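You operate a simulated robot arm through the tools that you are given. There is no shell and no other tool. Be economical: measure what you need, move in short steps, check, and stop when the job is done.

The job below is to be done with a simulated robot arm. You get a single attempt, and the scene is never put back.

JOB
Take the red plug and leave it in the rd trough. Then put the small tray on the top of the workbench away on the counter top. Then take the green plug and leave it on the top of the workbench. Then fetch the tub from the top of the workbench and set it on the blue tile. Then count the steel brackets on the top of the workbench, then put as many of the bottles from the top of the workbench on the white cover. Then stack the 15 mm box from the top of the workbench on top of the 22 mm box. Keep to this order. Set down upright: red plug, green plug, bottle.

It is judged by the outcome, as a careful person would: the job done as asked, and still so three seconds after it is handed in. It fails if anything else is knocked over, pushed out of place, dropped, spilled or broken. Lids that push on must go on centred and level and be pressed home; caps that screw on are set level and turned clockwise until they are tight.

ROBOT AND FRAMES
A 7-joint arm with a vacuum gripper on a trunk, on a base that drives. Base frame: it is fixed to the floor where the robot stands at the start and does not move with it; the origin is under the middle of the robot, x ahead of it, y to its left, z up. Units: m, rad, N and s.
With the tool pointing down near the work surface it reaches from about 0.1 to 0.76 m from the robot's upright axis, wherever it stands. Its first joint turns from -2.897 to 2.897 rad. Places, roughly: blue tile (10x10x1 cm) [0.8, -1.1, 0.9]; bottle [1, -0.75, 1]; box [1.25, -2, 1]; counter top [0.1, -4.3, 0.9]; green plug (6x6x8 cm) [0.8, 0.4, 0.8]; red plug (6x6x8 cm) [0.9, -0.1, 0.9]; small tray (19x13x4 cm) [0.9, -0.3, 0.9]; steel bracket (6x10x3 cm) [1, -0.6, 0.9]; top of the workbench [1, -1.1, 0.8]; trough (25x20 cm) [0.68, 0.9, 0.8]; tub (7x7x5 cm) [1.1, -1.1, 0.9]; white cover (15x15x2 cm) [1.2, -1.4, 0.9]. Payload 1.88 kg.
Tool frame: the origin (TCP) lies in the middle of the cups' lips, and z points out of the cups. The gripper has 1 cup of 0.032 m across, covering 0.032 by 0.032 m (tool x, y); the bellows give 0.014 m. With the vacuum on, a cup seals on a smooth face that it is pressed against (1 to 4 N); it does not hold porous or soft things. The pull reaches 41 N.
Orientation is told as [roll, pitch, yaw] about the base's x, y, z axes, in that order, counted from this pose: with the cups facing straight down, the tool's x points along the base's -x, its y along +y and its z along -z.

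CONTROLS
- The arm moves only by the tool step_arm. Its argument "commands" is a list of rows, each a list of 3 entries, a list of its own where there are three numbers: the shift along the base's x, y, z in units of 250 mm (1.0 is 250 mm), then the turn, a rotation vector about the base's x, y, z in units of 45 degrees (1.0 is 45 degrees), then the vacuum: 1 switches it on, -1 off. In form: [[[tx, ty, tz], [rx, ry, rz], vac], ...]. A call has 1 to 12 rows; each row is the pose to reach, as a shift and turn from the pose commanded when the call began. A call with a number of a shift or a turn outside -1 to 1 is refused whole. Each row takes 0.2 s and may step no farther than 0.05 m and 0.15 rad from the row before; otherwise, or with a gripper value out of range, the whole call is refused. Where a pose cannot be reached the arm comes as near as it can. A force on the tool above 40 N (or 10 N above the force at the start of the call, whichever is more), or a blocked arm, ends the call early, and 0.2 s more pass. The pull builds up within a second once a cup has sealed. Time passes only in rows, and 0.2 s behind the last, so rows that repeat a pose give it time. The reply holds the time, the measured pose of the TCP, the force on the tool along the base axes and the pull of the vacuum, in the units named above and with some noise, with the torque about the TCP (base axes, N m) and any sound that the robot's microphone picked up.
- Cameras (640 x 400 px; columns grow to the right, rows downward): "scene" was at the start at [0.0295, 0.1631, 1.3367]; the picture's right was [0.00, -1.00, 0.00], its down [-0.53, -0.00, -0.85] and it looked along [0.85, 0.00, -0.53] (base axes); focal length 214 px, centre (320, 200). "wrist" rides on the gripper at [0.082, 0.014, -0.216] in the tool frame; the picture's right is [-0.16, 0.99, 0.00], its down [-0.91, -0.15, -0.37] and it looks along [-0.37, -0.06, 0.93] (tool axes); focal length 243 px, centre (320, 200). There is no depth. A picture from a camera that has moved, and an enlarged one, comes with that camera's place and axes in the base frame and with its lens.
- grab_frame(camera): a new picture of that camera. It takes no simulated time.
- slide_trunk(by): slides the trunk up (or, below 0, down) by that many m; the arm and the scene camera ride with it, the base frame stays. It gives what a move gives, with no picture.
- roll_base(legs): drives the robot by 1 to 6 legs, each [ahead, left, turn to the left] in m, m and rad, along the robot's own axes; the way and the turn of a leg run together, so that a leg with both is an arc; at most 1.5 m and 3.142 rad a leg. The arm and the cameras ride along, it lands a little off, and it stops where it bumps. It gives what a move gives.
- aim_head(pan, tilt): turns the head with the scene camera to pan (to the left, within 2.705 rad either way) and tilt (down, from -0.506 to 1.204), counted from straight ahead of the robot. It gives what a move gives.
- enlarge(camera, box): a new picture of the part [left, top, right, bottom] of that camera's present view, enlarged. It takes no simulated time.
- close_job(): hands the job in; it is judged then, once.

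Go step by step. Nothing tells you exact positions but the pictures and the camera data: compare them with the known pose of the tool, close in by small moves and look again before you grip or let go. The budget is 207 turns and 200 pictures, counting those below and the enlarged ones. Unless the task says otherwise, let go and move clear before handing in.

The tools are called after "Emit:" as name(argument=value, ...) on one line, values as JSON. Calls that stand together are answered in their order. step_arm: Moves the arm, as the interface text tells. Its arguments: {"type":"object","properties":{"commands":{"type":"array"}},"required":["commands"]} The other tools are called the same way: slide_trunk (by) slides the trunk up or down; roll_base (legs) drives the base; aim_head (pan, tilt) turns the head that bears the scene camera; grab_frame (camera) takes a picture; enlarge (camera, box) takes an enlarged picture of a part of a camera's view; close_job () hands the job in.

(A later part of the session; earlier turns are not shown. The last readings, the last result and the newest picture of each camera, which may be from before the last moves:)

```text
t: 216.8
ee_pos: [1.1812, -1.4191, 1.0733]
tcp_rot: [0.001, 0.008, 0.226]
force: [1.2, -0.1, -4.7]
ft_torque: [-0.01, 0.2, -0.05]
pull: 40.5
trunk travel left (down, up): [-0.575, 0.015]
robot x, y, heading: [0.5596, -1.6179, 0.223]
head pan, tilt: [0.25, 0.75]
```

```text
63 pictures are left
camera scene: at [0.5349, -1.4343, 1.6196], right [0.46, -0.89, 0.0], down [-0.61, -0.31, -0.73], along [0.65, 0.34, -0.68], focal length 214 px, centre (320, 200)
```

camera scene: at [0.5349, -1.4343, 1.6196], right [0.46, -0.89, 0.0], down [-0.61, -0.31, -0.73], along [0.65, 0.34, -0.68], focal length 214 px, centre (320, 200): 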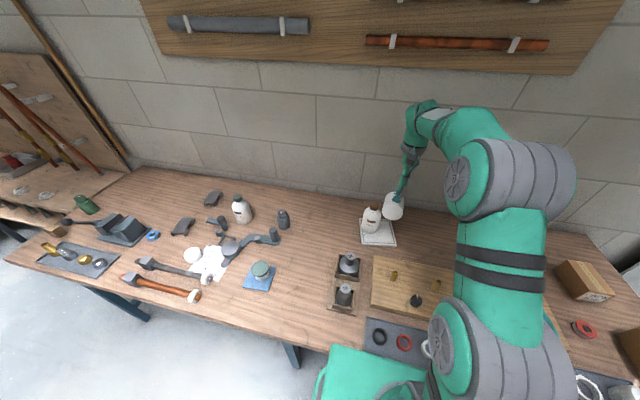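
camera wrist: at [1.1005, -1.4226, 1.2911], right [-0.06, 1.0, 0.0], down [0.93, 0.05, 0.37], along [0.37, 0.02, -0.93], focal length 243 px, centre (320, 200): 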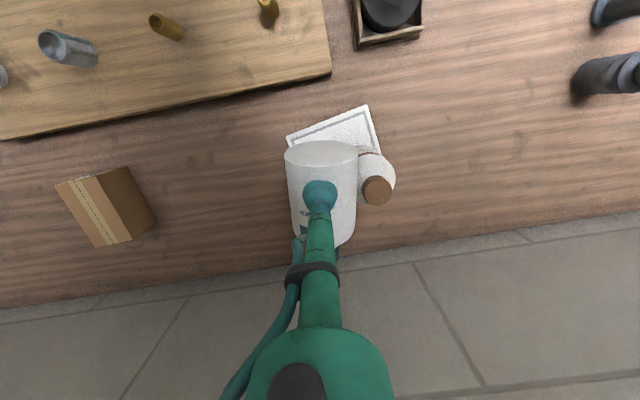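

CLEANER is held (about 4.7 N). I'll lift it clear of SEALER and draw it in, then back the base off so I can stand it up near the bench's front edge where the tool can go horizontal.

Emit:
step_arm(commands=[[[0, -0.04, 0.08], [0, 0, 0], 1], [[0, -0.08, 0.18], [0, 0, 0], 1], [[-0.06, -0.12, 0.24], [0, 0, 0], 1], [[-0.16, -0.14, 0.26], [0, 0, 0], 1], [[-0.28, -0.16, 0.26], [0, 0, 0], 1], [[-0.4, -0.18, 0.26], [0, 0, 0], 1], [[-0.52, -0.2, 0.26], [0, 0, 0], 1], [[-0.62, -0.22, 0.26], [0, 0, 0], 1]])

Emit:
roll_base(legs=[[-0.42, 0, 0], [0, 0.3, 0]])

Emit:
aim_head(pan=-0.1, tilt=0.75)

Emit:
grab_frame(camera="scene")

```text
t: 218.6
ee_pos: [1.0282, -1.473, 1.1368]
tcp_rot: [0.002, 0.005, 0.226]
force: [-0.4, -0.8, -3.9]
ft_torque: [0.01, 0.23, -0.04]
pull: 40.4
trunk travel left (down, up): [-0.575, 0.015]
robot x, y, heading: [0.5597, -1.6179, 0.227]
head pan, tilt: [0.25, 0.75]
```

```text
t: 222.8
ee_pos: [0.5567, -1.2773, 1.1369]
tcp_rot: [0.001, 0.007, 0.22]
force: [0.0, 1.8, -4.4]
ft_torque: [-0.03, 0.19, 0.01]
pull: 41.4
trunk travel left (down, up): [-0.575, 0.015]
robot x, y, heading: [0.0817, -1.4167, 0.224]
head pan, tilt: [0.25, 0.75]
```

```text
t: 223.7
ee_pos: [0.5585, -1.2771, 1.137]
tcp_rot: [0.003, 0.008, 0.219]
force: [0.4, 0.0, -4.2]
ft_torque: [-0.01, 0.21, -0.04]
pull: 40.7
trunk travel left (down, up): [-0.575, 0.015]
robot x, y, heading: [0.0847, -1.4194, 0.222]
head pan, tilt: [-0.099, 0.75]
```

```text
62 pictures are left
camera scene: at [0.0717, -1.2623, 1.6196], right [0.12, -0.99, 0.0], down [-0.68, -0.08, -0.73], along [0.73, 0.09, -0.68], focal length 214 px, centre (320, 200)
```

scene: 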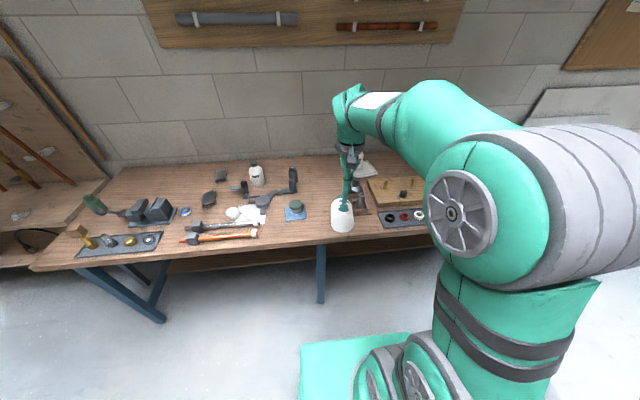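

Now I'll tilt the tool by steps so that the bottle turns cap-up, extending a little forward meanwhile.

Emit:
step_arm(commands=[[[0.04, 0.01, 0.03], [0.017, -0.165, 0], 1], [[0.08, 0.02, 0.06], [0.033, -0.33, 0], 1], [[0.12, 0.03, 0.08], [0.05, -0.495, 0], 1], [[0.16, 0.04, 0.1], [0.066, -0.66, 0], 1], [[0.2, 0.05, 0.1], [0.083, -0.825, 0], 1], [[0.24, 0.06, 0.1], [0.1, -0.985, 0], 1]])

Emit:
grab_frame(camera="scene")

```text
t: 225.1
ee_pos: [0.6165, -1.261, 1.1617]
tcp_rot: [-0.115, -0.766, 0.269]
force: [0.3, -0.5, -3.8]
ft_torque: [-0.03, 0.3, 0.04]
pull: 41.0
trunk travel left (down, up): [-0.575, 0.015]
robot x, y, heading: [0.0852, -1.4205, 0.219]
head pan, tilt: [-0.099, 0.75]
```

```text
61 pictures are left
camera scene: at [0.0716, -1.2624, 1.6197], right [0.12, -0.99, 0.0], down [-0.68, -0.08, -0.73], along [0.73, 0.09, -0.68], focal length 214 px, centre (320, 200)
```

scene: 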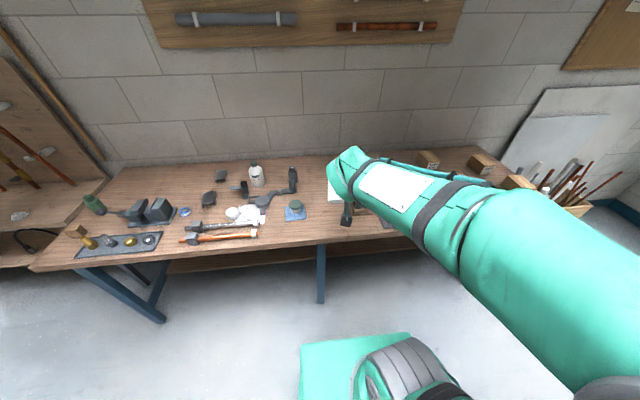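

The tilt works; continuing with the next 45 degrees.

Emit:
step_arm(commands=[[[0.04, 0.01, 0], [0.017, -0.165, 0], 1], [[0.08, 0.02, 0], [0.033, -0.33, 0], 1], [[0.12, 0.03, 0], [0.05, -0.495, 0], 1], [[0.16, 0.04, -0.02], [0.066, -0.66, 0], 1], [[0.2, 0.05, -0.04], [0.083, -0.825, 0], 1], [[0.24, 0.06, -0.06], [0.1, -0.985, 0], 1]])

Emit:
grab_frame(camera="scene")

Emit:
grab_frame(camera="wrist")

```text
t: 225.7
ee_pos: [0.6408, -1.2692, 1.0467]
tcp_rot: [-0.241, -0.79, 0.341]
force: [-0.2, -0.6, -3.6]
ft_torque: [0.02, 0.31, -0.02]
pull: 40.6
trunk travel left (down, up): [-0.575, 0.015]
robot x, y, heading: [0.0826, -1.4203, 0.223]
head pan, tilt: [-0.099, 0.75]
stopped in row 3: the arm was blocked; the commanded pose is now the measured one
```

```text
60 pictures are left
camera scene: at [0.0705, -1.2629, 1.6115], right [0.12, -0.99, 0.0], down [-0.68, -0.08, -0.73], along [0.73, 0.09, -0.68], focal length 214 px, centre (320, 200)
```

scene: 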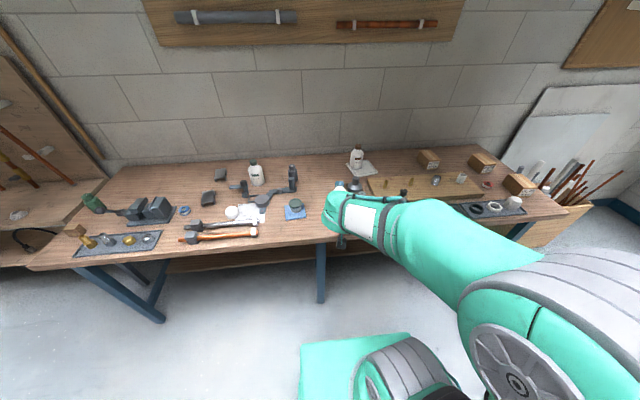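

```text
59 pictures are left
camera wrist: at [0.4273, -1.2764, 1.1356], right [-0.05, 1.0, -0.05], down [0.36, 0.06, 0.93], along [0.93, 0.03, -0.36], focal length 243 px, centre (320, 200)
```

wrist: 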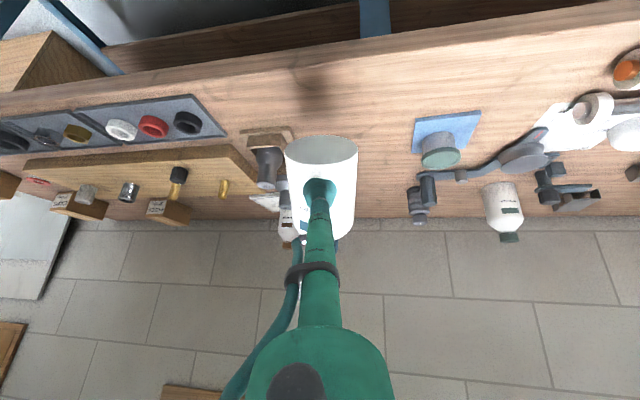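

The wrist joint is near its limit in this posture; a lower shoulder should help. I'll back away from the bench, lower the trunk and raise the arm relative to it.

Emit:
roll_base(legs=[[-0.3, 0, 0]])

Emit:
slide_trunk(by=-0.2)

Emit:
step_arm(commands=[[[0.06, 0.015, 0.15], [0, 0, 0], 1], [[0.12, 0.03, 0.3], [0, 0, 0], 1], [[0.18, 0.045, 0.45], [0, 0, 0], 1], [[0.24, 0.06, 0.6], [0, 0, 0], 1], [[0.3, 0.07, 0.75], [0, 0, 0], 1], [[0.34, 0.08, 0.9], [0, 0, 0], 1]])

Emit:
grab_frame(camera="scene")

```text
t: 227.7
ee_pos: [0.3494, -1.3368, 1.0468]
tcp_rot: [-0.245, -0.77, 0.343]
force: [1.3, 0.8, -0.3]
ft_torque: [-0.09, 0.62, -0.06]
pull: 40.5
trunk travel left (down, up): [-0.575, 0.015]
robot x, y, heading: [-0.2045, -1.4821, 0.216]
head pan, tilt: [-0.099, 0.75]
```

```text
t: 229.9
ee_pos: [0.3483, -1.3371, 0.8358]
tcp_rot: [-0.247, -0.753, 0.342]
force: [0.3, -0.9, -4.6]
ft_torque: [0.0, 0.34, -0.01]
pull: 40.3
trunk travel left (down, up): [-0.375, 0.215]
robot x, y, heading: [-0.2084, -1.4836, 0.218]
head pan, tilt: [-0.099, 0.75]
```

```text
t: 231.3
ee_pos: [0.4334, -1.3156, 1.0676]
tcp_rot: [-0.244, -0.767, 0.342]
force: [0.1, -0.3, -4.8]
ft_torque: [-0.06, 0.29, -0.02]
pull: 40.8
trunk travel left (down, up): [-0.375, 0.215]
robot x, y, heading: [-0.2046, -1.4821, 0.213]
head pan, tilt: [-0.099, 0.75]
```

```text
58 pictures are left
camera scene: at [-0.2172, -1.3266, 1.4196], right [0.11, -0.99, 0.0], down [-0.68, -0.08, -0.73], along [0.73, 0.08, -0.68], focal length 214 px, centre (320, 200)
```

scene: 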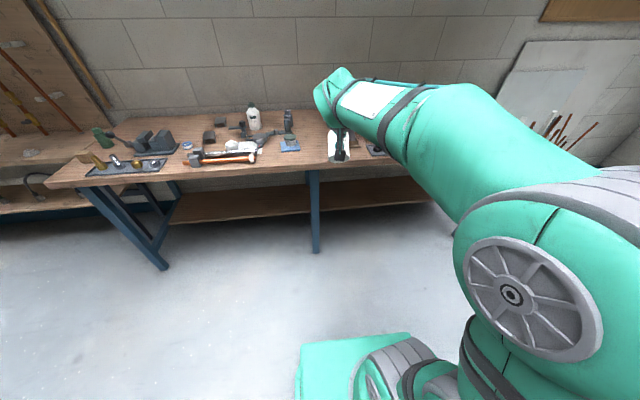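

Now the remaining tilt again, slowly.

Emit:
step_arm(commands=[[[0.05, 0.012, 0], [0.017, -0.165, 0], 1], [[0.1, 0.024, 0], [0.033, -0.33, 0], 1], [[0.15, 0.036, 0], [0.05, -0.495, 0], 1], [[0.2, 0.048, 0], [0.066, -0.66, 0], 1], [[0.25, 0.06, 0], [0.083, -0.825, 0], 1], [[0.3, 0.07, 0], [0.1, -0.985, 0], 1]])

Emit:
grab_frame(camera="scene")

Emit:
grab_frame(camera="wrist")

```text
t: 232.5
ee_pos: [0.524, -1.2985, 1.0266]
tcp_rot: [-0.734, -1.25, 0.763]
force: [-1.8, -0.1, -2.4]
ft_torque: [0.01, 0.42, 0.04]
pull: 40.7
trunk travel left (down, up): [-0.375, 0.215]
robot x, y, heading: [-0.2084, -1.4866, 0.215]
head pan, tilt: [-0.099, 0.75]
stopped in row 5: the arm was blocked; the commanded pose is now the measured one
```

```text
57 pictures are left
camera scene: at [-0.2185, -1.3273, 1.4091], right [0.11, -0.99, 0.0], down [-0.68, -0.08, -0.73], along [0.73, 0.08, -0.68], focal length 214 px, centre (320, 200)
```

scene: 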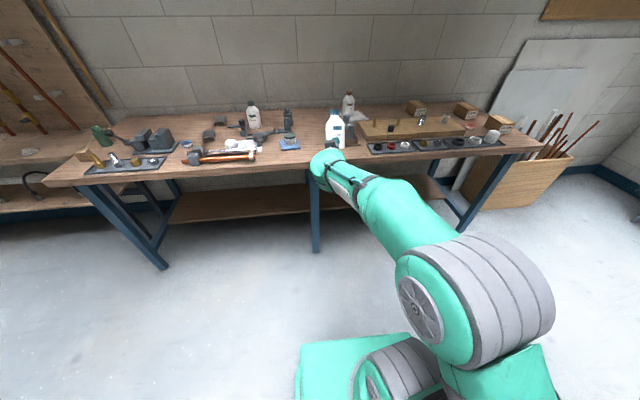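

```text
56 pictures are left
camera wrist: at [0.2951, -1.3032, 0.9965], right [-0.02, 1.0, -0.05], down [-0.15, 0.05, 0.99], along [0.99, 0.02, 0.15], focal length 243 px, centre (320, 200)
```

wrist: 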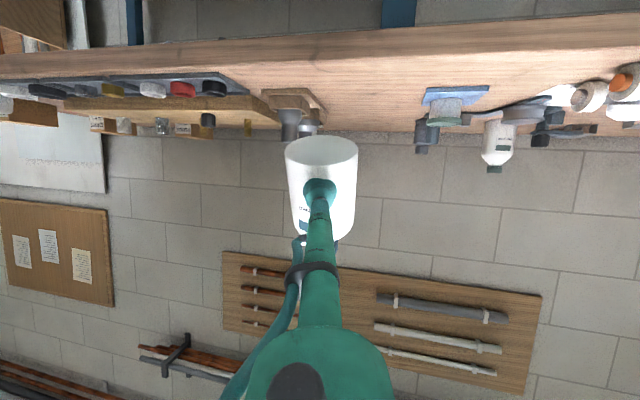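

The bottle is nearly upright (leaning about 25° forward). I'll lower the trunk more and extend the arm so the tilt can be completed.

Emit:
slide_trunk(by=-0.25)

Emit:
step_arm(commands=[[[0.03, 0.008, 0.17], [0, 0, 0], 1], [[0.06, 0.016, 0.34], [0, 0, 0], 1], [[0.09, 0.024, 0.51], [0, 0, 0], 1], [[0.12, 0.03, 0.68], [0, 0, 0], 1], [[0.15, 0.036, 0.85], [0, 0, 0], 1], [[0.18, 0.04, 0.98], [0, 0, 0], 1]])

Emit:
step_arm(commands=[[[0.0, 0.0, 0], [0.017, -0.15, 0], 1], [[0.0, 0.0, 0], [0.033, -0.3, 0], 1], [[0.0, 0.0, 0], [0.05, -0.45, 0], 1], [[0.0, 0.0, 0], [0.06, -0.59, 0], 1]])

Emit:
grab_frame(camera="scene")

Emit:
grab_frame(camera="wrist")

```text
t: 235.1
ee_pos: [0.5317, -1.2948, 0.7486]
tcp_rot: [-0.681, -1.2, 0.714]
force: [0.3, -0.3, -3.4]
ft_torque: [-0.03, 0.36, -0.01]
pull: 40.7
trunk travel left (down, up): [-0.125, 0.465]
robot x, y, heading: [-0.205, -1.4818, 0.213]
head pan, tilt: [-0.099, 0.75]
```

```text
t: 236.5
ee_pos: [0.5663, -1.2864, 1.0323]
tcp_rot: [-0.734, -1.251, 0.766]
force: [0.5, -0.5, -4.4]
ft_torque: [-0.03, 0.31, 0.01]
pull: 40.5
trunk travel left (down, up): [-0.125, 0.465]
robot x, y, heading: [-0.2057, -1.4815, 0.218]
head pan, tilt: [-0.099, 0.75]
```

```text
t: 237.5
ee_pos: [0.5776, -1.2858, 1.0187]
tcp_rot: [-2.474, -1.287, 2.46]
force: [0.0, -0.5, -3.1]
ft_torque: [-0.04, 0.34, 0.02]
pull: 40.9
trunk travel left (down, up): [-0.125, 0.465]
robot x, y, heading: [-0.2063, -1.4832, 0.212]
head pan, tilt: [-0.099, 0.75]
```

```text
55 pictures are left
camera scene: at [-0.2073, -1.3243, 1.1646], right [0.11, -0.99, 0.0], down [-0.68, -0.08, -0.72], along [0.72, 0.08, -0.69], focal length 214 px, centre (320, 200)
```

scene: 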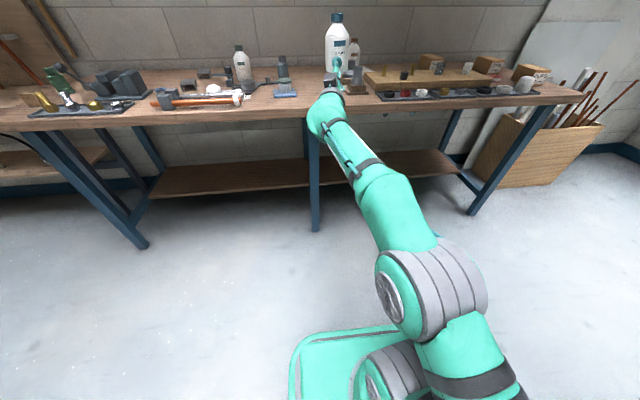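

```text
54 pictures are left
camera wrist: at [0.3849, -1.2875, 0.8912], right [0.0, 1.0, -0.01], down [-0.57, 0.01, 0.82], along [0.82, 0.01, 0.57], focal length 243 px, centre (320, 200)
```

wrist: 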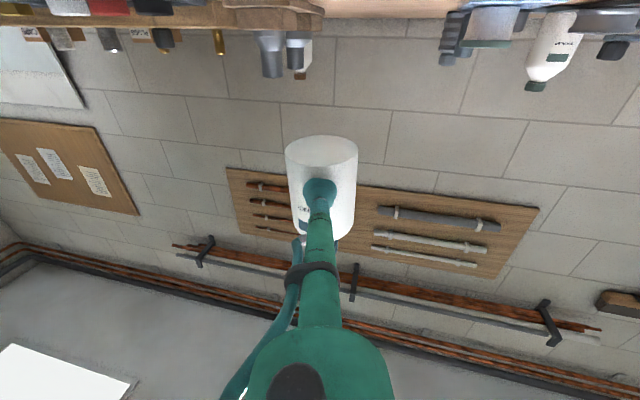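

The bottle now hangs upright. I'll roll the base so the bottle comes over a free spot near the bench's front edge, between the tile and the weights.

Emit:
roll_base(legs=[[0.124, 0.046, 0]])

Emit:
grab_frame(camera="scene")

Emit:
enlarge(camera="scene", box=[230, 0, 430, 125])

```text
t: 238.8
ee_pos: [0.6896, -1.2117, 1.0172]
tcp_rot: [-2.444, -1.293, 2.434]
force: [-0.3, 0.2, -4.4]
ft_torque: [-0.04, 0.32, 0.0]
pull: 40.3
trunk travel left (down, up): [-0.125, 0.465]
robot x, y, heading: [-0.0894, -1.4123, 0.221]
head pan, tilt: [-0.099, 0.75]
```

```text
53 pictures are left
camera scene: at [-0.0961, -1.2515, 1.1686], right [0.12, -0.99, 0.0], down [-0.68, -0.08, -0.72], along [0.72, 0.08, -0.69], focal length 214 px, centre (320, 200)
```

scene: 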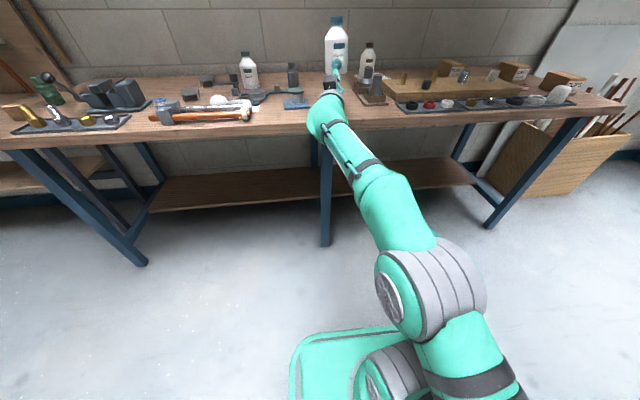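

```text
3.20 times, centred on (330, 62) of scene
camera zoom: at [-0.0961, -1.2515, 1.1686], right [0.12, -0.99, 0.0], down [-0.68, -0.08, -0.72], along [0.72, 0.08, -0.69], focal length 686 px, centre (288, 640)
```

zoom: 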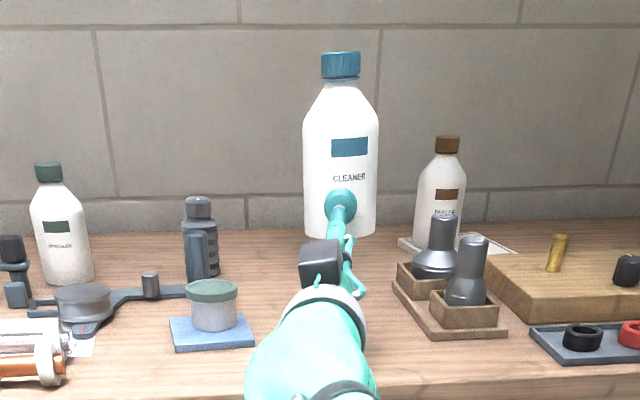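

Upright and over a free spot. Lowering it now.

Emit:
step_arm(commands=[[[0, 0, -0.1], [0, 0, 0], 1], [[0, 0, -0.22], [0, 0, 0], 1], [[0, 0, -0.34], [0, 0, 0], 1], [[0, 0, -0.42], [0, 0, 0], 1]])

Emit:
enlarge(camera="scene", box=[230, 0, 430, 125])

```text
t: 239.8
ee_pos: [0.6882, -1.2095, 0.9146]
tcp_rot: [-2.443, -1.296, 2.434]
force: [0.0, -0.9, -4.0]
ft_torque: [-0.05, 0.31, 0.01]
pull: 40.7
trunk travel left (down, up): [-0.125, 0.465]
robot x, y, heading: [-0.0925, -1.4088, 0.213]
head pan, tilt: [-0.099, 0.75]
```

```text
3.20 times, centred on (330, 62) of scene
camera zoom: at [-0.0976, -1.2514, 1.1699], right [0.12, -0.99, 0.0], down [-0.68, -0.08, -0.73], along [0.72, 0.08, -0.69], focal length 686 px, centre (288, 640)
```

zoom: 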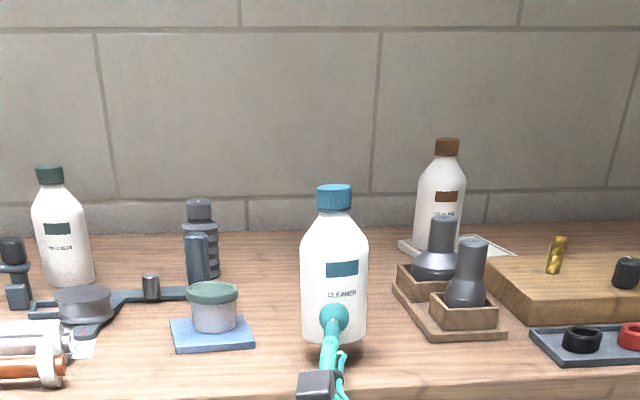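

Emit:
step_arm(commands=[[[0, 0, -0.02], [0, 0, 0], 1], [[0, 0, -0.04], [0, 0, 0], 1], [[0, 0, -0.055], [0, 0, 0], 1], [[0, 0, -0.055], [0, 0, 0], 1]])

```text
t: 240.8
ee_pos: [0.6854, -1.21, 0.9015]
tcp_rot: [-2.453, -1.291, 2.443]
force: [-0.7, -0.7, -4.6]
ft_torque: [-0.06, 0.29, 0.03]
pull: 41.3
trunk travel left (down, up): [-0.125, 0.465]
robot x, y, heading: [-0.0912, -1.4089, 0.217]
head pan, tilt: [-0.099, 0.75]
```

Emit:
step_arm(commands=[[[0, 0, -0.015], [0, 0, 0], 1], [[0, 0, -0.028], [0, 0, 0], 1], [[0, 0, -0.035], [0, 0, 0], 1], [[0, 0, -0.035], [0, 0, 0], 1]])

Emit:
enlarge(camera="scene", box=[265, 40, 385, 115])

```text
t: 241.8
ee_pos: [0.685, -1.213, 0.8946]
tcp_rot: [-2.457, -1.291, 2.445]
force: [0.4, 0.3, -4.1]
ft_torque: [-0.05, 0.3, 0.01]
pull: 40.8
trunk travel left (down, up): [-0.125, 0.465]
robot x, y, heading: [-0.0938, -1.4069, 0.214]
head pan, tilt: [-0.099, 0.75]
```

```text
5.33 times, centred on (325, 78) of scene
camera zoom: at [-0.1011, -1.2531, 1.1697], right [0.12, -0.99, 0.0], down [-0.68, -0.08, -0.73], along [0.72, 0.08, -0.69], focal length 1144 px, centre (293, 853)
```

zoom: 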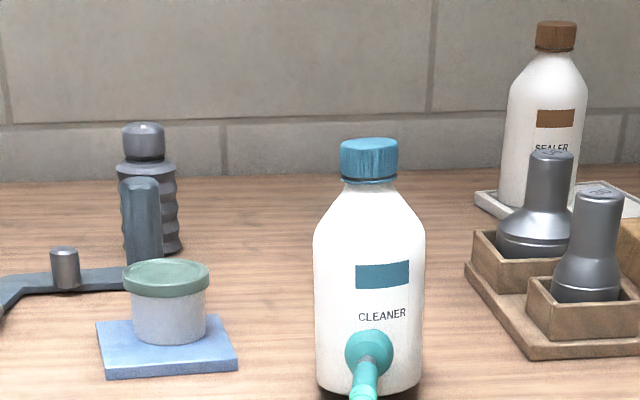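

Emit:
step_arm(commands=[[[0, 0, -0.012], [0, 0, 0], 1], [[0, 0, -0.022], [0, 0, 0], 1], [[0, 0, -0.022], [0, 0, 0], 1]])

```text
t: 242.6
ee_pos: [0.6846, -1.2132, 0.89]
tcp_rot: [-2.461, -1.292, 2.449]
force: [0.8, 0.4, -4.4]
ft_torque: [-0.04, 0.34, 0.0]
pull: 40.8
trunk travel left (down, up): [-0.125, 0.465]
robot x, y, heading: [-0.0927, -1.4105, 0.212]
head pan, tilt: [-0.099, 0.75]
```

Emit:
step_arm(commands=[[[0, 0, -0.012], [0, 0, 0], 1], [[0, 0, -0.022], [0, 0, 0], 1], [[0, 0, -0.022], [0, 0, 0], 1]])

Emit:
enlarge(camera="scene", box=[265, 60, 385, 135])

```text
t: 243.4
ee_pos: [0.6841, -1.2138, 0.8863]
tcp_rot: [-2.473, -1.29, 2.458]
force: [-0.7, -0.1, -1.3]
ft_torque: [0.05, 0.18, 0.01]
pull: 40.7
trunk travel left (down, up): [-0.125, 0.465]
robot x, y, heading: [-0.0924, -1.4065, 0.214]
head pan, tilt: [-0.099, 0.75]
```

```text
5.33 times, centred on (325, 98) of scene
camera zoom: at [-0.1036, -1.2541, 1.1699], right [0.12, -0.99, 0.0], down [-0.68, -0.08, -0.73], along [0.73, 0.08, -0.68], focal length 1144 px, centre (293, 747)
```

zoom: 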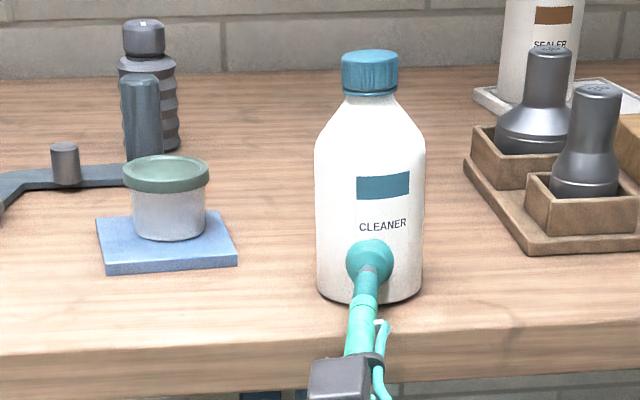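

It is touching. A millimetre or two more so it settles flat.

Emit:
step_arm(commands=[[[0, 0, -0.008], [0, 0, 0], 1], [[0, 0, -0.008], [0, 0, 0], 1], [[0, 0, -0.008], [0, 0, 0], 1]])

```text
t: 244.2
ee_pos: [0.6823, -1.2128, 0.8854]
tcp_rot: [-2.476, -1.287, 2.464]
force: [-1.9, -0.5, 5.0]
ft_torque: [0.17, -0.06, 0.05]
pull: 40.3
trunk travel left (down, up): [-0.125, 0.465]
robot x, y, heading: [-0.0919, -1.4097, 0.211]
head pan, tilt: [-0.099, 0.75]
```

Release, wait, then draw back horizontally.

Emit:
step_arm(commands=[[[0, 0, 0], [0, 0, 0], -1], [[0, 0, 0], [0, 0, 0], -1], [[0, 0, 0], [0, 0, 0], -1], [[0, 0, 0], [0, 0, 0], -1], [[-0.02, -0.002, 0], [0, 0, 0], -1], [[-0.06, -0.006, 0], [0, 0, 0], -1], [[-0.14, -0.015, 0], [0, 0, 0], -1], [[-0.3, -0.04, 0], [0, 0, 0], -1], [[-0.48, -0.06, 0.02], [0, 0, 0], -1]])

Emit:
enlarge(camera="scene", box=[265, 60, 385, 135])

```text
t: 245.7
ee_pos: [0.6757, -1.215, 0.8644]
tcp_rot: [-2.366, -1.293, 2.347]
force: [-3.7, 5.0, 22.6]
ft_torque: [0.03, 0.5, -0.14]
pull: 0.1
trunk travel left (down, up): [-0.125, 0.465]
robot x, y, heading: [-0.0957, -1.4099, 0.215]
head pan, tilt: [-0.099, 0.75]
stopped in row 7: the force on the tool passed its limit at 62 N (the readings are from after the stop); the commanded pose is now the measured one
```

```text
5.33 times, centred on (325, 98) of scene
camera zoom: at [-0.0979, -1.2509, 1.1708], right [0.12, -0.99, 0.0], down [-0.68, -0.08, -0.73], along [0.72, 0.08, -0.69], focal length 1144 px, centre (293, 747)
```

zoom: 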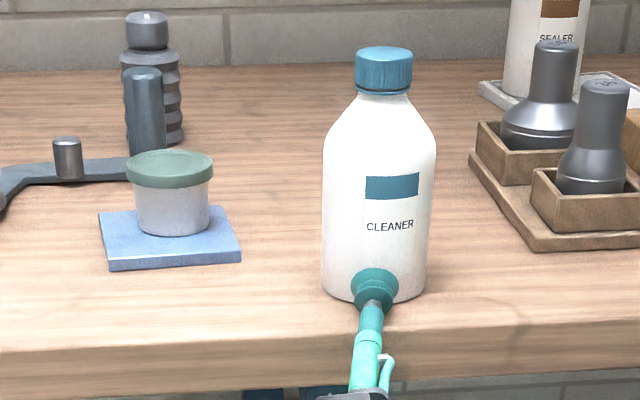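

The bottle stands by itself; the tool has dropped onto the bench surface. I'll ease up slightly and back away.

Emit:
step_arm(commands=[[[-0.02, 0, 0.03], [0, 0, 0], -1], [[-0.06, -0.01, 0.06], [0, 0, 0], -1], [[-0.12, -0.015, 0.07], [0, 0, 0], -1], [[-0.2, -0.02, 0.07], [0, 0, 0], -1]])

Emit:
grab_frame(camera="scene")

```text
t: 246.1
ee_pos: [0.6755, -1.215, 0.8635]
tcp_rot: [-2.346, -1.293, 2.327]
force: [-0.3, 2.8, 18.7]
ft_torque: [0.04, 0.29, -0.06]
pull: 0.1
trunk travel left (down, up): [-0.125, 0.465]
robot x, y, heading: [-0.0928, -1.4097, 0.216]
head pan, tilt: [-0.099, 0.75]
stopped in row 2: the force on the tool passed its limit at 44 N (the readings are from after the stop); the commanded pose is now the measured one
```

```text
47 pictures are left
camera scene: at [-0.0979, -1.2512, 1.1688], right [0.12, -0.99, 0.0], down [-0.68, -0.08, -0.73], along [0.72, 0.08, -0.69], focal length 214 px, centre (320, 200)
```

scene: 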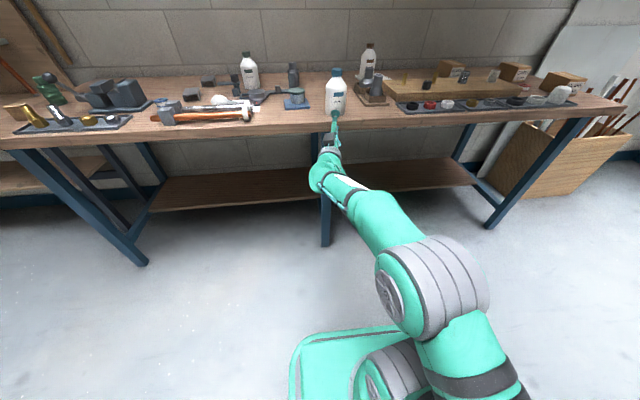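

The arm is at a joint limit for backing off in this posture, so I'll back away with the base instead.

Emit:
roll_base(legs=[[-0.1, 0, 0]])

Emit:
enlarge(camera="scene", box=[220, 20, 420, 145])

```text
t: 247.2
ee_pos: [0.5766, -1.2364, 0.8586]
tcp_rot: [-2.319, -1.295, 2.302]
force: [-0.1, -0.1, -0.3]
ft_torque: [0.02, 0.01, 0.0]
pull: 0.1
trunk travel left (down, up): [-0.125, 0.465]
robot x, y, heading: [-0.1935, -1.4321, 0.215]
head pan, tilt: [-0.099, 0.75]
```

```text
3.20 times, centred on (320, 82) of scene
camera zoom: at [-0.1956, -1.273, 1.1685], right [0.12, -0.99, 0.0], down [-0.68, -0.08, -0.73], along [0.72, 0.09, -0.69], focal length 686 px, centre (320, 576)
```

zoom: 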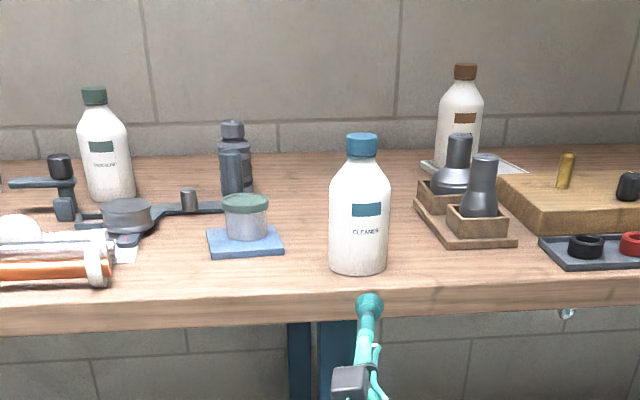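

CLEANER stands upright on the bench. Now I'll raise the trunk and turn the tool back to pointing down.

Emit:
slide_trunk(by=0.35)

Emit:
step_arm(commands=[[[0, 0, 0.02], [-0.017, 0.165, 0], -1], [[-0.03, -0.01, 0.04], [-0.033, 0.33, 0], -1], [[-0.06, -0.015, 0.06], [-0.05, 0.495, 0], -1], [[-0.09, -0.02, 0.06], [-0.066, 0.66, 0], -1], [[-0.12, -0.03, 0.06], [-0.083, 0.825, 0], -1], [[-0.15, -0.04, 0.06], [-0.1, 0.985, 0], -1]])

Emit:
step_arm(commands=[[[-0.03, 0, 0], [-0.017, 0.165, 0], -1], [[-0.06, -0.01, 0], [-0.033, 0.33, 0], -1], [[-0.1, -0.015, 0], [-0.05, 0.495, 0], -1], [[-0.14, -0.02, 0], [-0.066, 0.66, 0], -1], [[-0.18, -0.03, 0], [-0.083, 0.825, 0], -1], [[-0.22, -0.04, 0], [-0.1, 0.985, 0], -1]])

```text
t: 250.7
ee_pos: [0.5719, -1.2368, 1.2143]
tcp_rot: [-2.344, -1.294, 2.326]
force: [0.2, -0.4, 0.4]
ft_torque: [-0.02, 0.0, 0.03]
pull: 0.0
trunk travel left (down, up): [-0.475, 0.115]
robot x, y, heading: [-0.1917, -1.4294, 0.218]
head pan, tilt: [-0.099, 0.75]
```

```text
t: 252.1
ee_pos: [0.5347, -1.2479, 1.2277]
tcp_rot: [-0.406, -0.931, 0.473]
force: [0.6, 0.3, -0.6]
ft_torque: [0.02, -0.01, -0.01]
pull: 0.0
trunk travel left (down, up): [-0.475, 0.115]
robot x, y, heading: [-0.191, -1.43, 0.216]
head pan, tilt: [-0.099, 0.75]
```

```text
t: 253.5
ee_pos: [0.4813, -1.2583, 1.2291]
tcp_rot: [-0.141, -0.181, 0.326]
force: [-0.5, 0.2, 0.0]
ft_torque: [0.05, -0.04, -0.01]
pull: 0.1
trunk travel left (down, up): [-0.475, 0.115]
robot x, y, heading: [-0.1917, -1.4283, 0.217]
head pan, tilt: [-0.099, 0.75]
```

Emit:
step_arm(commands=[[[0, 0, 0], [0.033, 0.091, -0.04], -1], [[0, 0, 0], [0.066, 0.183, -0.09], -1], [[0, 0, 0], [0.098, 0.274, -0.13], -1], [[0, 0, 0], [0.098, 0.274, -0.13], -1]])

Emit:
roll_base(legs=[[0.35, 0, 0], [0, -0.1, 0]])

Emit:
grab_frame(camera="wrist")

Emit:
grab_frame(camera="scene")

```text
t: 254.5
ee_pos: [0.4607, -1.2637, 1.2105]
tcp_rot: [-0.012, 0.002, 0.21]
force: [0.4, 0.3, 0.2]
ft_torque: [-0.02, 0.02, 0.0]
pull: 0.1
out of reach, approached as far as the arm can: row 2, 3, 4
trunk travel left (down, up): [-0.475, 0.115]
robot x, y, heading: [-0.1905, -1.4317, 0.217]
head pan, tilt: [-0.099, 0.75]
```

```text
t: 257.5
ee_pos: [0.8189, -1.2813, 1.2112]
tcp_rot: [-0.011, 0.002, 0.214]
force: [-0.7, 0.2, 0.6]
ft_torque: [0.01, -0.01, 0.02]
pull: 0.1
trunk travel left (down, up): [-0.475, 0.115]
robot x, y, heading: [0.1658, -1.4469, 0.22]
head pan, tilt: [-0.099, 0.75]
```

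```text
45 pictures are left
camera wrist: at [0.7352, -1.2828, 1.4284], right [-0.05, 1.0, -0.01], down [0.93, 0.05, 0.37], along [0.37, 0.01, -0.93], focal length 243 px, centre (320, 200)
```

wrist: 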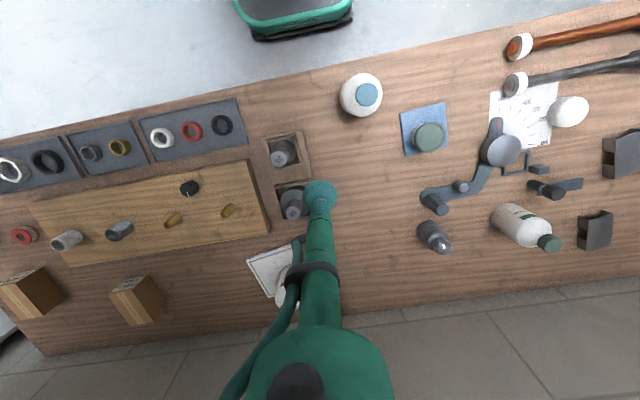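

```text
44 pictures are left
camera scene: at [0.1548, -1.2966, 1.5196], right [0.12, -0.99, 0.0], down [-0.68, -0.08, -0.73], along [0.73, 0.09, -0.68], focal length 214 px, centre (320, 200)
```

scene: 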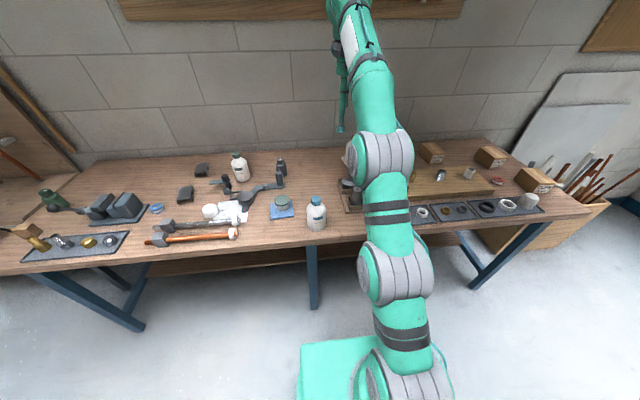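

CLEANER's cap is at about (0.722, -1.212). I'll regrip it there by the cap, carefully centred this time.

Emit:
step_arm(commands=[[[-0.1, 0.07, -0.1], [0, 0, 0], -1], [[-0.2, 0.14, -0.2], [0.005, 0, 0], -1], [[-0.3, 0.21, -0.32], [0.01, 0, 0], -1], [[-0.388, 0.276, -0.46], [0.014, 0, 0], -1], [[-0.388, 0.276, -0.62], [0.014, 0, 0], -1]])

Emit:
enlarge(camera="wrist", box=[240, 110, 400, 210])

Emit:
enlarge(camera="scene", box=[260, 155, 380, 230])

```text
t: 258.7
ee_pos: [0.7214, -1.213, 1.0559]
tcp_rot: [0.001, 0.0, 0.214]
force: [-0.3, 1.5, 0.2]
ft_torque: [-0.01, -0.05, 0.02]
pull: 0.0
trunk travel left (down, up): [-0.475, 0.115]
robot x, y, heading: [0.1676, -1.4495, 0.224]
head pan, tilt: [-0.099, 0.75]
```

```text
4.00 times, centred on (320, 160) of wrist
camera zoom: at [0.6384, -1.217, 1.273], right [-0.05, 1.0, 0.0], down [0.93, 0.04, 0.37], along [0.37, 0.02, -0.93], focal length 970 px, centre (320, 360)
```

zoom: 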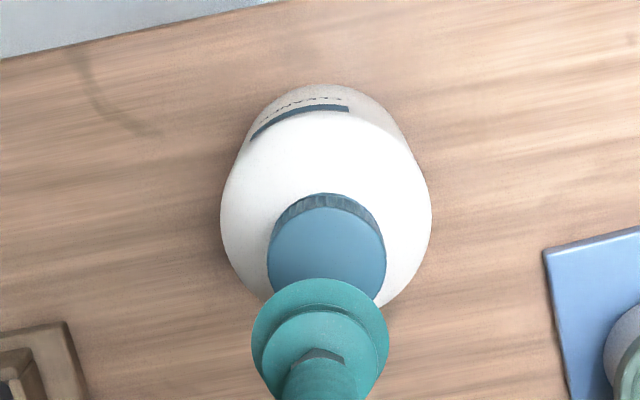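

```text
5.33 times, centred on (320, 192) of scene
camera zoom: at [0.1544, -1.2965, 1.5197], right [0.12, -0.99, 0.0], down [-0.68, -0.08, -0.73], along [0.73, 0.09, -0.68], focal length 1144 px, centre (320, 240)
```

zoom: 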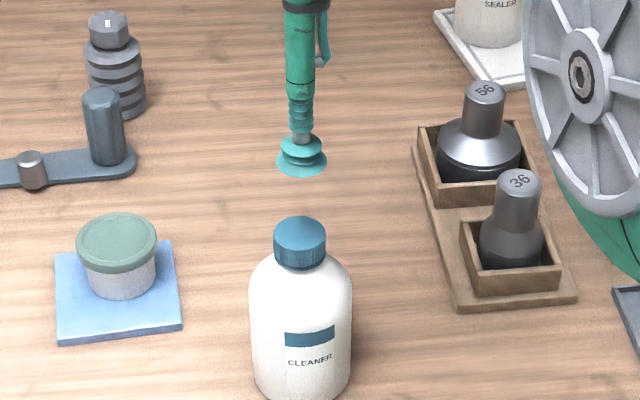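

Cap is about 6 mm nearer and 2 mm to the left of the cup; correcting and descending.

Emit:
step_arm(commands=[[[-0.024, 0.007, -0.06], [0, 0, 0], -1], [[-0.024, 0.007, -0.12], [0, 0, 0], -1], [[-0.024, 0.007, -0.16], [0, 0, 0], -1]])

Emit:
enlarge(camera="wrist", box=[260, 150, 380, 225])

Emit:
enlarge(camera="scene", box=[284, 175, 348, 215])

```text
t: 259.5
ee_pos: [0.7146, -1.2115, 1.0182]
tcp_rot: [0.0, 0.001, 0.215]
force: [0.6, 0.9, -0.2]
ft_torque: [0.02, 0.0, 0.0]
pull: 0.0
trunk travel left (down, up): [-0.475, 0.115]
robot x, y, heading: [0.171, -1.4494, 0.224]
head pan, tilt: [-0.099, 0.75]
```

```text
5.33 times, centred on (320, 188) of wrist
camera zoom: at [0.6323, -1.2142, 1.2343], right [-0.05, 1.0, 0.0], down [0.93, 0.04, 0.37], along [0.37, 0.02, -0.93], focal length 1294 px, centre (320, 267)
```

zoom: 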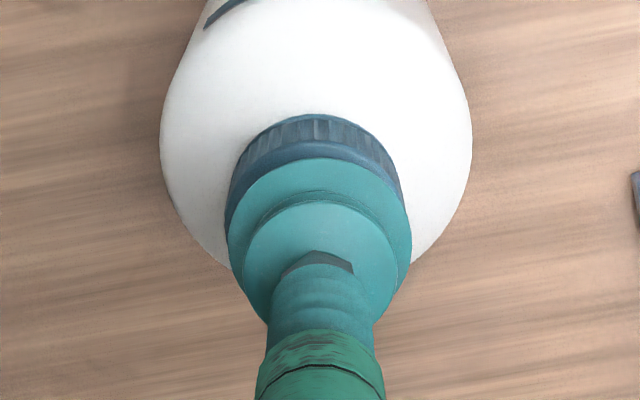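

```text
10.00 times, centred on (316, 195) of scene
camera zoom: at [0.1548, -1.2965, 1.5196], right [0.12, -0.99, 0.0], down [-0.68, -0.08, -0.73], along [0.73, 0.09, -0.68], focal length 2145 px, centre (360, 250)
```

zoom: 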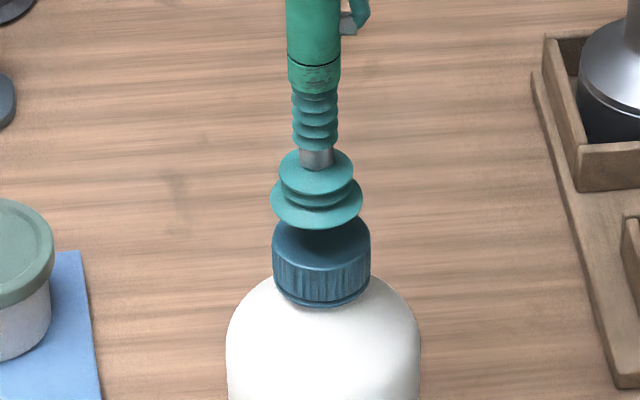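

Nearly centred; 1.7 mm to the right, then press gently.

Emit:
step_arm(commands=[[[0, -0.007, -0.04], [0, 0, 0], 1], [[0, -0.007, -0.075], [0, 0, 0], 1], [[0, -0.007, -0.09], [0, 0, 0], 1], [[0, -0.007, -0.098], [0, 0, 0], 1], [[0, -0.007, -0.098], [0, 0, 0], 1], [[0, -0.007, -0.098], [0, 0, 0], 1]])

```text
t: 260.9
ee_pos: [0.7164, -1.2135, 0.9946]
tcp_rot: [0.0, -0.003, 0.213]
force: [4.6, -0.7, 15.0]
ft_torque: [0.01, -0.09, -0.04]
pull: 40.7
trunk travel left (down, up): [-0.475, 0.115]
robot x, y, heading: [0.169, -1.4523, 0.223]
head pan, tilt: [-0.099, 0.75]
```

Sealed firmly this time. I'll lift it slowly and check the load.

Emit:
step_arm(commands=[[[0, 0, 0.04], [0, 0, 0], 1], [[0, 0, 0.1], [0, 0, 0], 1], [[0, 0, 0.18], [0, 0, 0], 1], [[0, 0, 0.28], [0, 0, 0], 1], [[0, 0, 0.38], [0, 0, 0], 1], [[0, 0, 0.48], [0, 0, 0], 1], [[0, 0, 0.58], [0, 0, 0], 1], [[0, 0, 0.58], [0, 0, 0], 1]])

Emit:
enlarge(camera="scene", box=[260, 135, 380, 210])

```text
t: 262.7
ee_pos: [0.7134, -1.2116, 1.1363]
tcp_rot: [-0.001, 0.002, 0.215]
force: [0.2, -1.0, -4.0]
ft_torque: [-0.01, -0.05, -0.03]
pull: 40.5
trunk travel left (down, up): [-0.475, 0.115]
robot x, y, heading: [0.1674, -1.4531, 0.222]
head pan, tilt: [-0.099, 0.75]
```

```text
5.33 times, centred on (320, 172) of scene
camera zoom: at [0.1548, -1.2965, 1.5196], right [0.12, -0.99, 0.0], down [-0.68, -0.08, -0.73], along [0.73, 0.09, -0.68], focal length 1144 px, centre (320, 347)
```

zoom: 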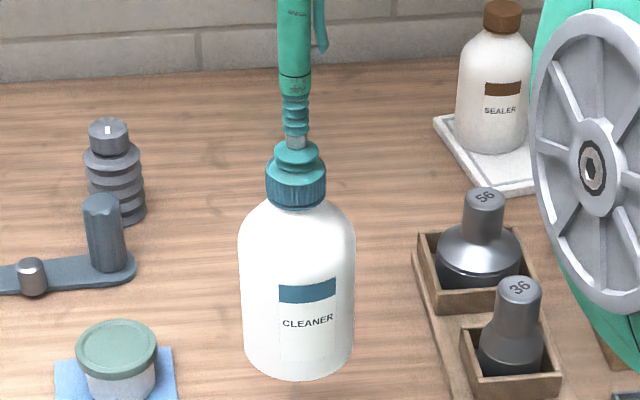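

Load is right (about 4 N) and the bottle hangs straight. I'll roll ahead, then right.

Emit:
roll_base(legs=[[0.26, 0, 0], [0, -0.14, 0]])

Emit:
step_arm(commands=[[[0.03, -0.12, 0], [0, 0, 0], 1], [[0.06, -0.26, 0], [0, 0, 0], 1], [[0.1, -0.4, 0], [0, 0, 0], 1], [[0.16, -0.54, 0], [0, 0, 0], 1], [[0.24, -0.68, 0], [0, 0, 0], 1], [[0.32, -0.78, 0], [0, 0, 0], 1]])

Emit:
grab_frame(camera="wrist")

```text
t: 265.5
ee_pos: [1.0002, -1.292, 1.1378]
tcp_rot: [0.002, 0.001, 0.21]
force: [0.0, 0.7, -4.3]
ft_torque: [0.03, -0.02, 0.0]
pull: 40.9
trunk travel left (down, up): [-0.475, 0.115]
robot x, y, heading: [0.4538, -1.531, 0.217]
head pan, tilt: [-0.099, 0.75]
```

```text
t: 266.9
ee_pos: [1.0826, -1.4862, 1.1383]
tcp_rot: [0.0, 0.001, 0.212]
force: [-1.1, 0.4, -4.7]
ft_torque: [-0.02, 0.02, -0.04]
pull: 40.3
trunk travel left (down, up): [-0.475, 0.115]
robot x, y, heading: [0.452, -1.5305, 0.221]
head pan, tilt: [-0.099, 0.75]
```

```text
38 pictures are left
camera wrist: at [0.9995, -1.4898, 1.3547], right [-0.05, 1.0, 0.0], down [0.93, 0.04, 0.37], along [0.37, 0.02, -0.93], focal length 243 px, centre (320, 200)
```

wrist: 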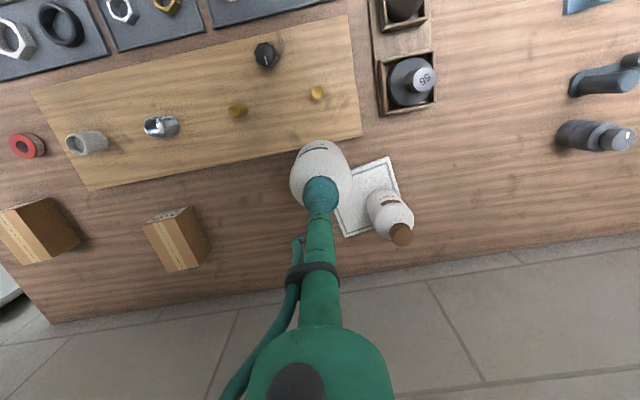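

SEALER still stands on the cover. I'll bring CLEANER down beside the free corner, 3 cm further off, and look before sliding it in.

Emit:
step_arm(commands=[[[0.1, 0.02, 0], [0, 0, 0], 1], [[0.2, 0.05, 0], [0, 0, 0], 1], [[0.27, 0.09, -0.05], [0, 0, 0], 1], [[0.27, 0.09, -0.16], [0, 0, 0], 1], [[0.27, 0.09, -0.27], [0, 0, 0], 1], [[0.27, 0.09, -0.36], [0, 0, 0], 1]])

Emit:
grab_frame(camera="wrist")

Emit:
enlarge(camera="scene", box=[330, 130, 490, 230])

```text
t: 268.3
ee_pos: [1.1489, -1.4632, 1.0467]
tcp_rot: [0.0, 0.002, 0.21]
force: [0.5, -0.6, -3.5]
ft_torque: [0.01, -0.04, 0.02]
pull: 40.3
trunk travel left (down, up): [-0.475, 0.115]
robot x, y, heading: [0.4565, -1.5295, 0.216]
head pan, tilt: [-0.099, 0.75]
```

```text
37 pictures are left
camera wrist: at [1.0661, -1.4671, 1.263], right [-0.05, 1.0, 0.0], down [0.93, 0.04, 0.37], along [0.37, 0.02, -0.93], focal length 243 px, centre (320, 200)
```

wrist: 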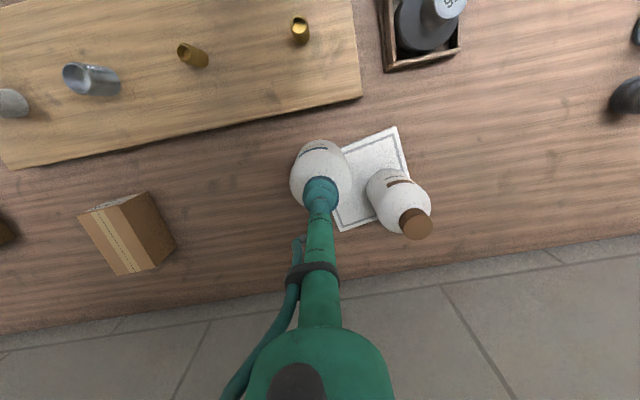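

```text
4.00 times, centred on (410, 180) of scene
camera zoom: at [0.4423, -1.3743, 1.5196], right [0.12, -0.99, 0.0], down [-0.68, -0.08, -0.73], along [0.73, 0.09, -0.68], focal length 858 px, centre (-40, 280)
```

zoom: 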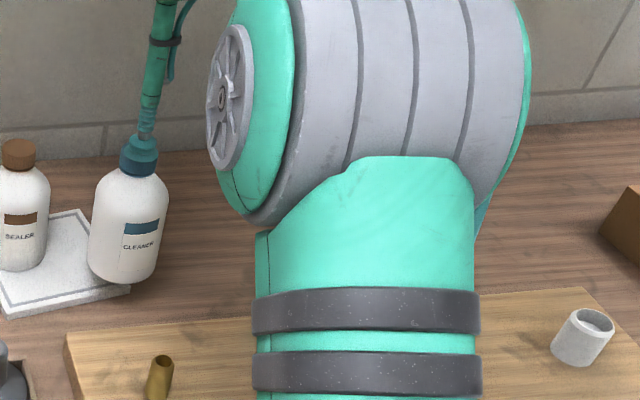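

I'll slide it in to (1.161, -1.426), about 1 cm clear of SEALER, then check.

Emit:
step_arm(commands=[[[0.016, 0.05, 0], [0, 0, 0], 1], [[0.032, 0.1, 0], [0, 0, 0], 1], [[0.048, 0.148, 0], [0, 0, 0], 1], [[0.048, 0.148, -0.04], [0, 0, 0], 1], [[0.048, 0.148, -0.08], [0, 0, 0], 1]])

Emit:
enlarge(camera="wrist", box=[260, 110, 440, 222])

Emit:
enlarge(camera="scene", box=[310, 140, 406, 200])

```text
t: 269.5
ee_pos: [1.1605, -1.4269, 1.0257]
tcp_rot: [0.0, 0.001, 0.213]
force: [0.4, 0.9, -4.0]
ft_torque: [0.01, 0.0, 0.01]
pull: 40.8
trunk travel left (down, up): [-0.475, 0.115]
robot x, y, heading: [0.4557, -1.5331, 0.227]
head pan, tilt: [-0.099, 0.75]
```

```text
3.56 times, centred on (350, 166) of wrist
camera zoom: at [1.078, -1.4304, 1.2427], right [-0.05, 1.0, 0.0], down [0.93, 0.04, 0.37], along [0.37, 0.02, -0.93], focal length 863 px, centre (213, 321)
```

zoom: 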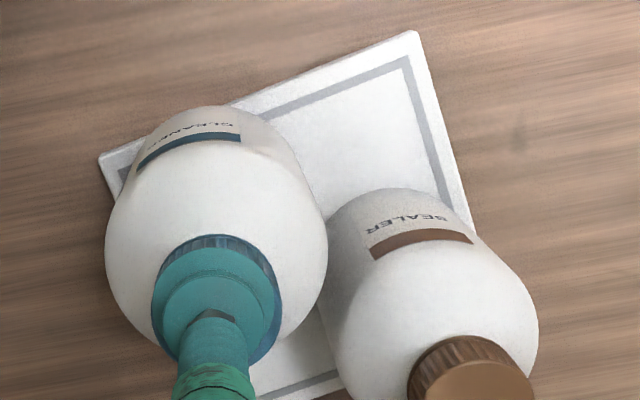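

```text
6.67 times, centred on (358, 170) of scene
camera zoom: at [0.4421, -1.3743, 1.5196], right [0.12, -0.99, 0.0], down [-0.68, -0.08, -0.73], along [0.73, 0.09, -0.68], focal length 1430 px, centre (67, 400)
```

zoom: 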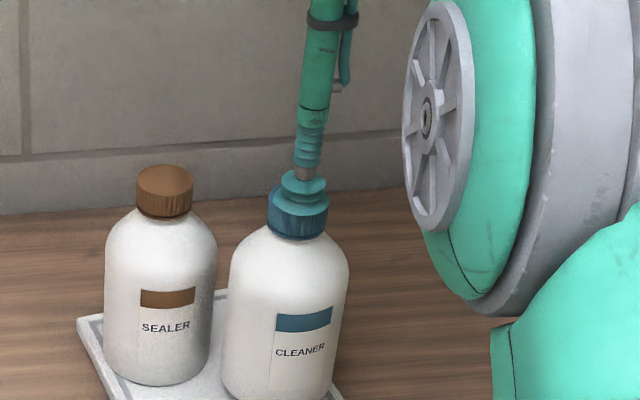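

Both fit. Lowering the last bit.

Emit:
step_arm(commands=[[[0, 0, -0.025], [0, 0, 0], 1], [[0, 0, -0.045], [0, 0, 0], 1], [[0, 0, -0.06], [0, 0, 0], 1], [[0, 0, -0.06], [0, 0, 0], 1]])

```text
t: 270.5
ee_pos: [1.1605, -1.4272, 1.0108]
tcp_rot: [0.002, 0.004, 0.211]
force: [-0.2, 0.1, -3.7]
ft_torque: [-0.03, -0.01, -0.01]
pull: 40.7
trunk travel left (down, up): [-0.475, 0.115]
robot x, y, heading: [0.4588, -1.5326, 0.221]
head pan, tilt: [-0.099, 0.75]
```

Emit:
step_arm(commands=[[[0, 0, -0.01], [0, 0, 0], 1], [[0, 0, -0.018], [0, 0, 0], 1], [[0, 0, -0.018], [0, 0, 0], 1]])

```text
t: 271.3
ee_pos: [1.1605, -1.427, 1.0078]
tcp_rot: [0.0, -0.001, 0.212]
force: [0.0, -0.8, 0.5]
ft_torque: [-0.05, 0.0, 0.03]
pull: 40.3
trunk travel left (down, up): [-0.475, 0.115]
robot x, y, heading: [0.4516, -1.5291, 0.218]
head pan, tilt: [-0.099, 0.75]
```

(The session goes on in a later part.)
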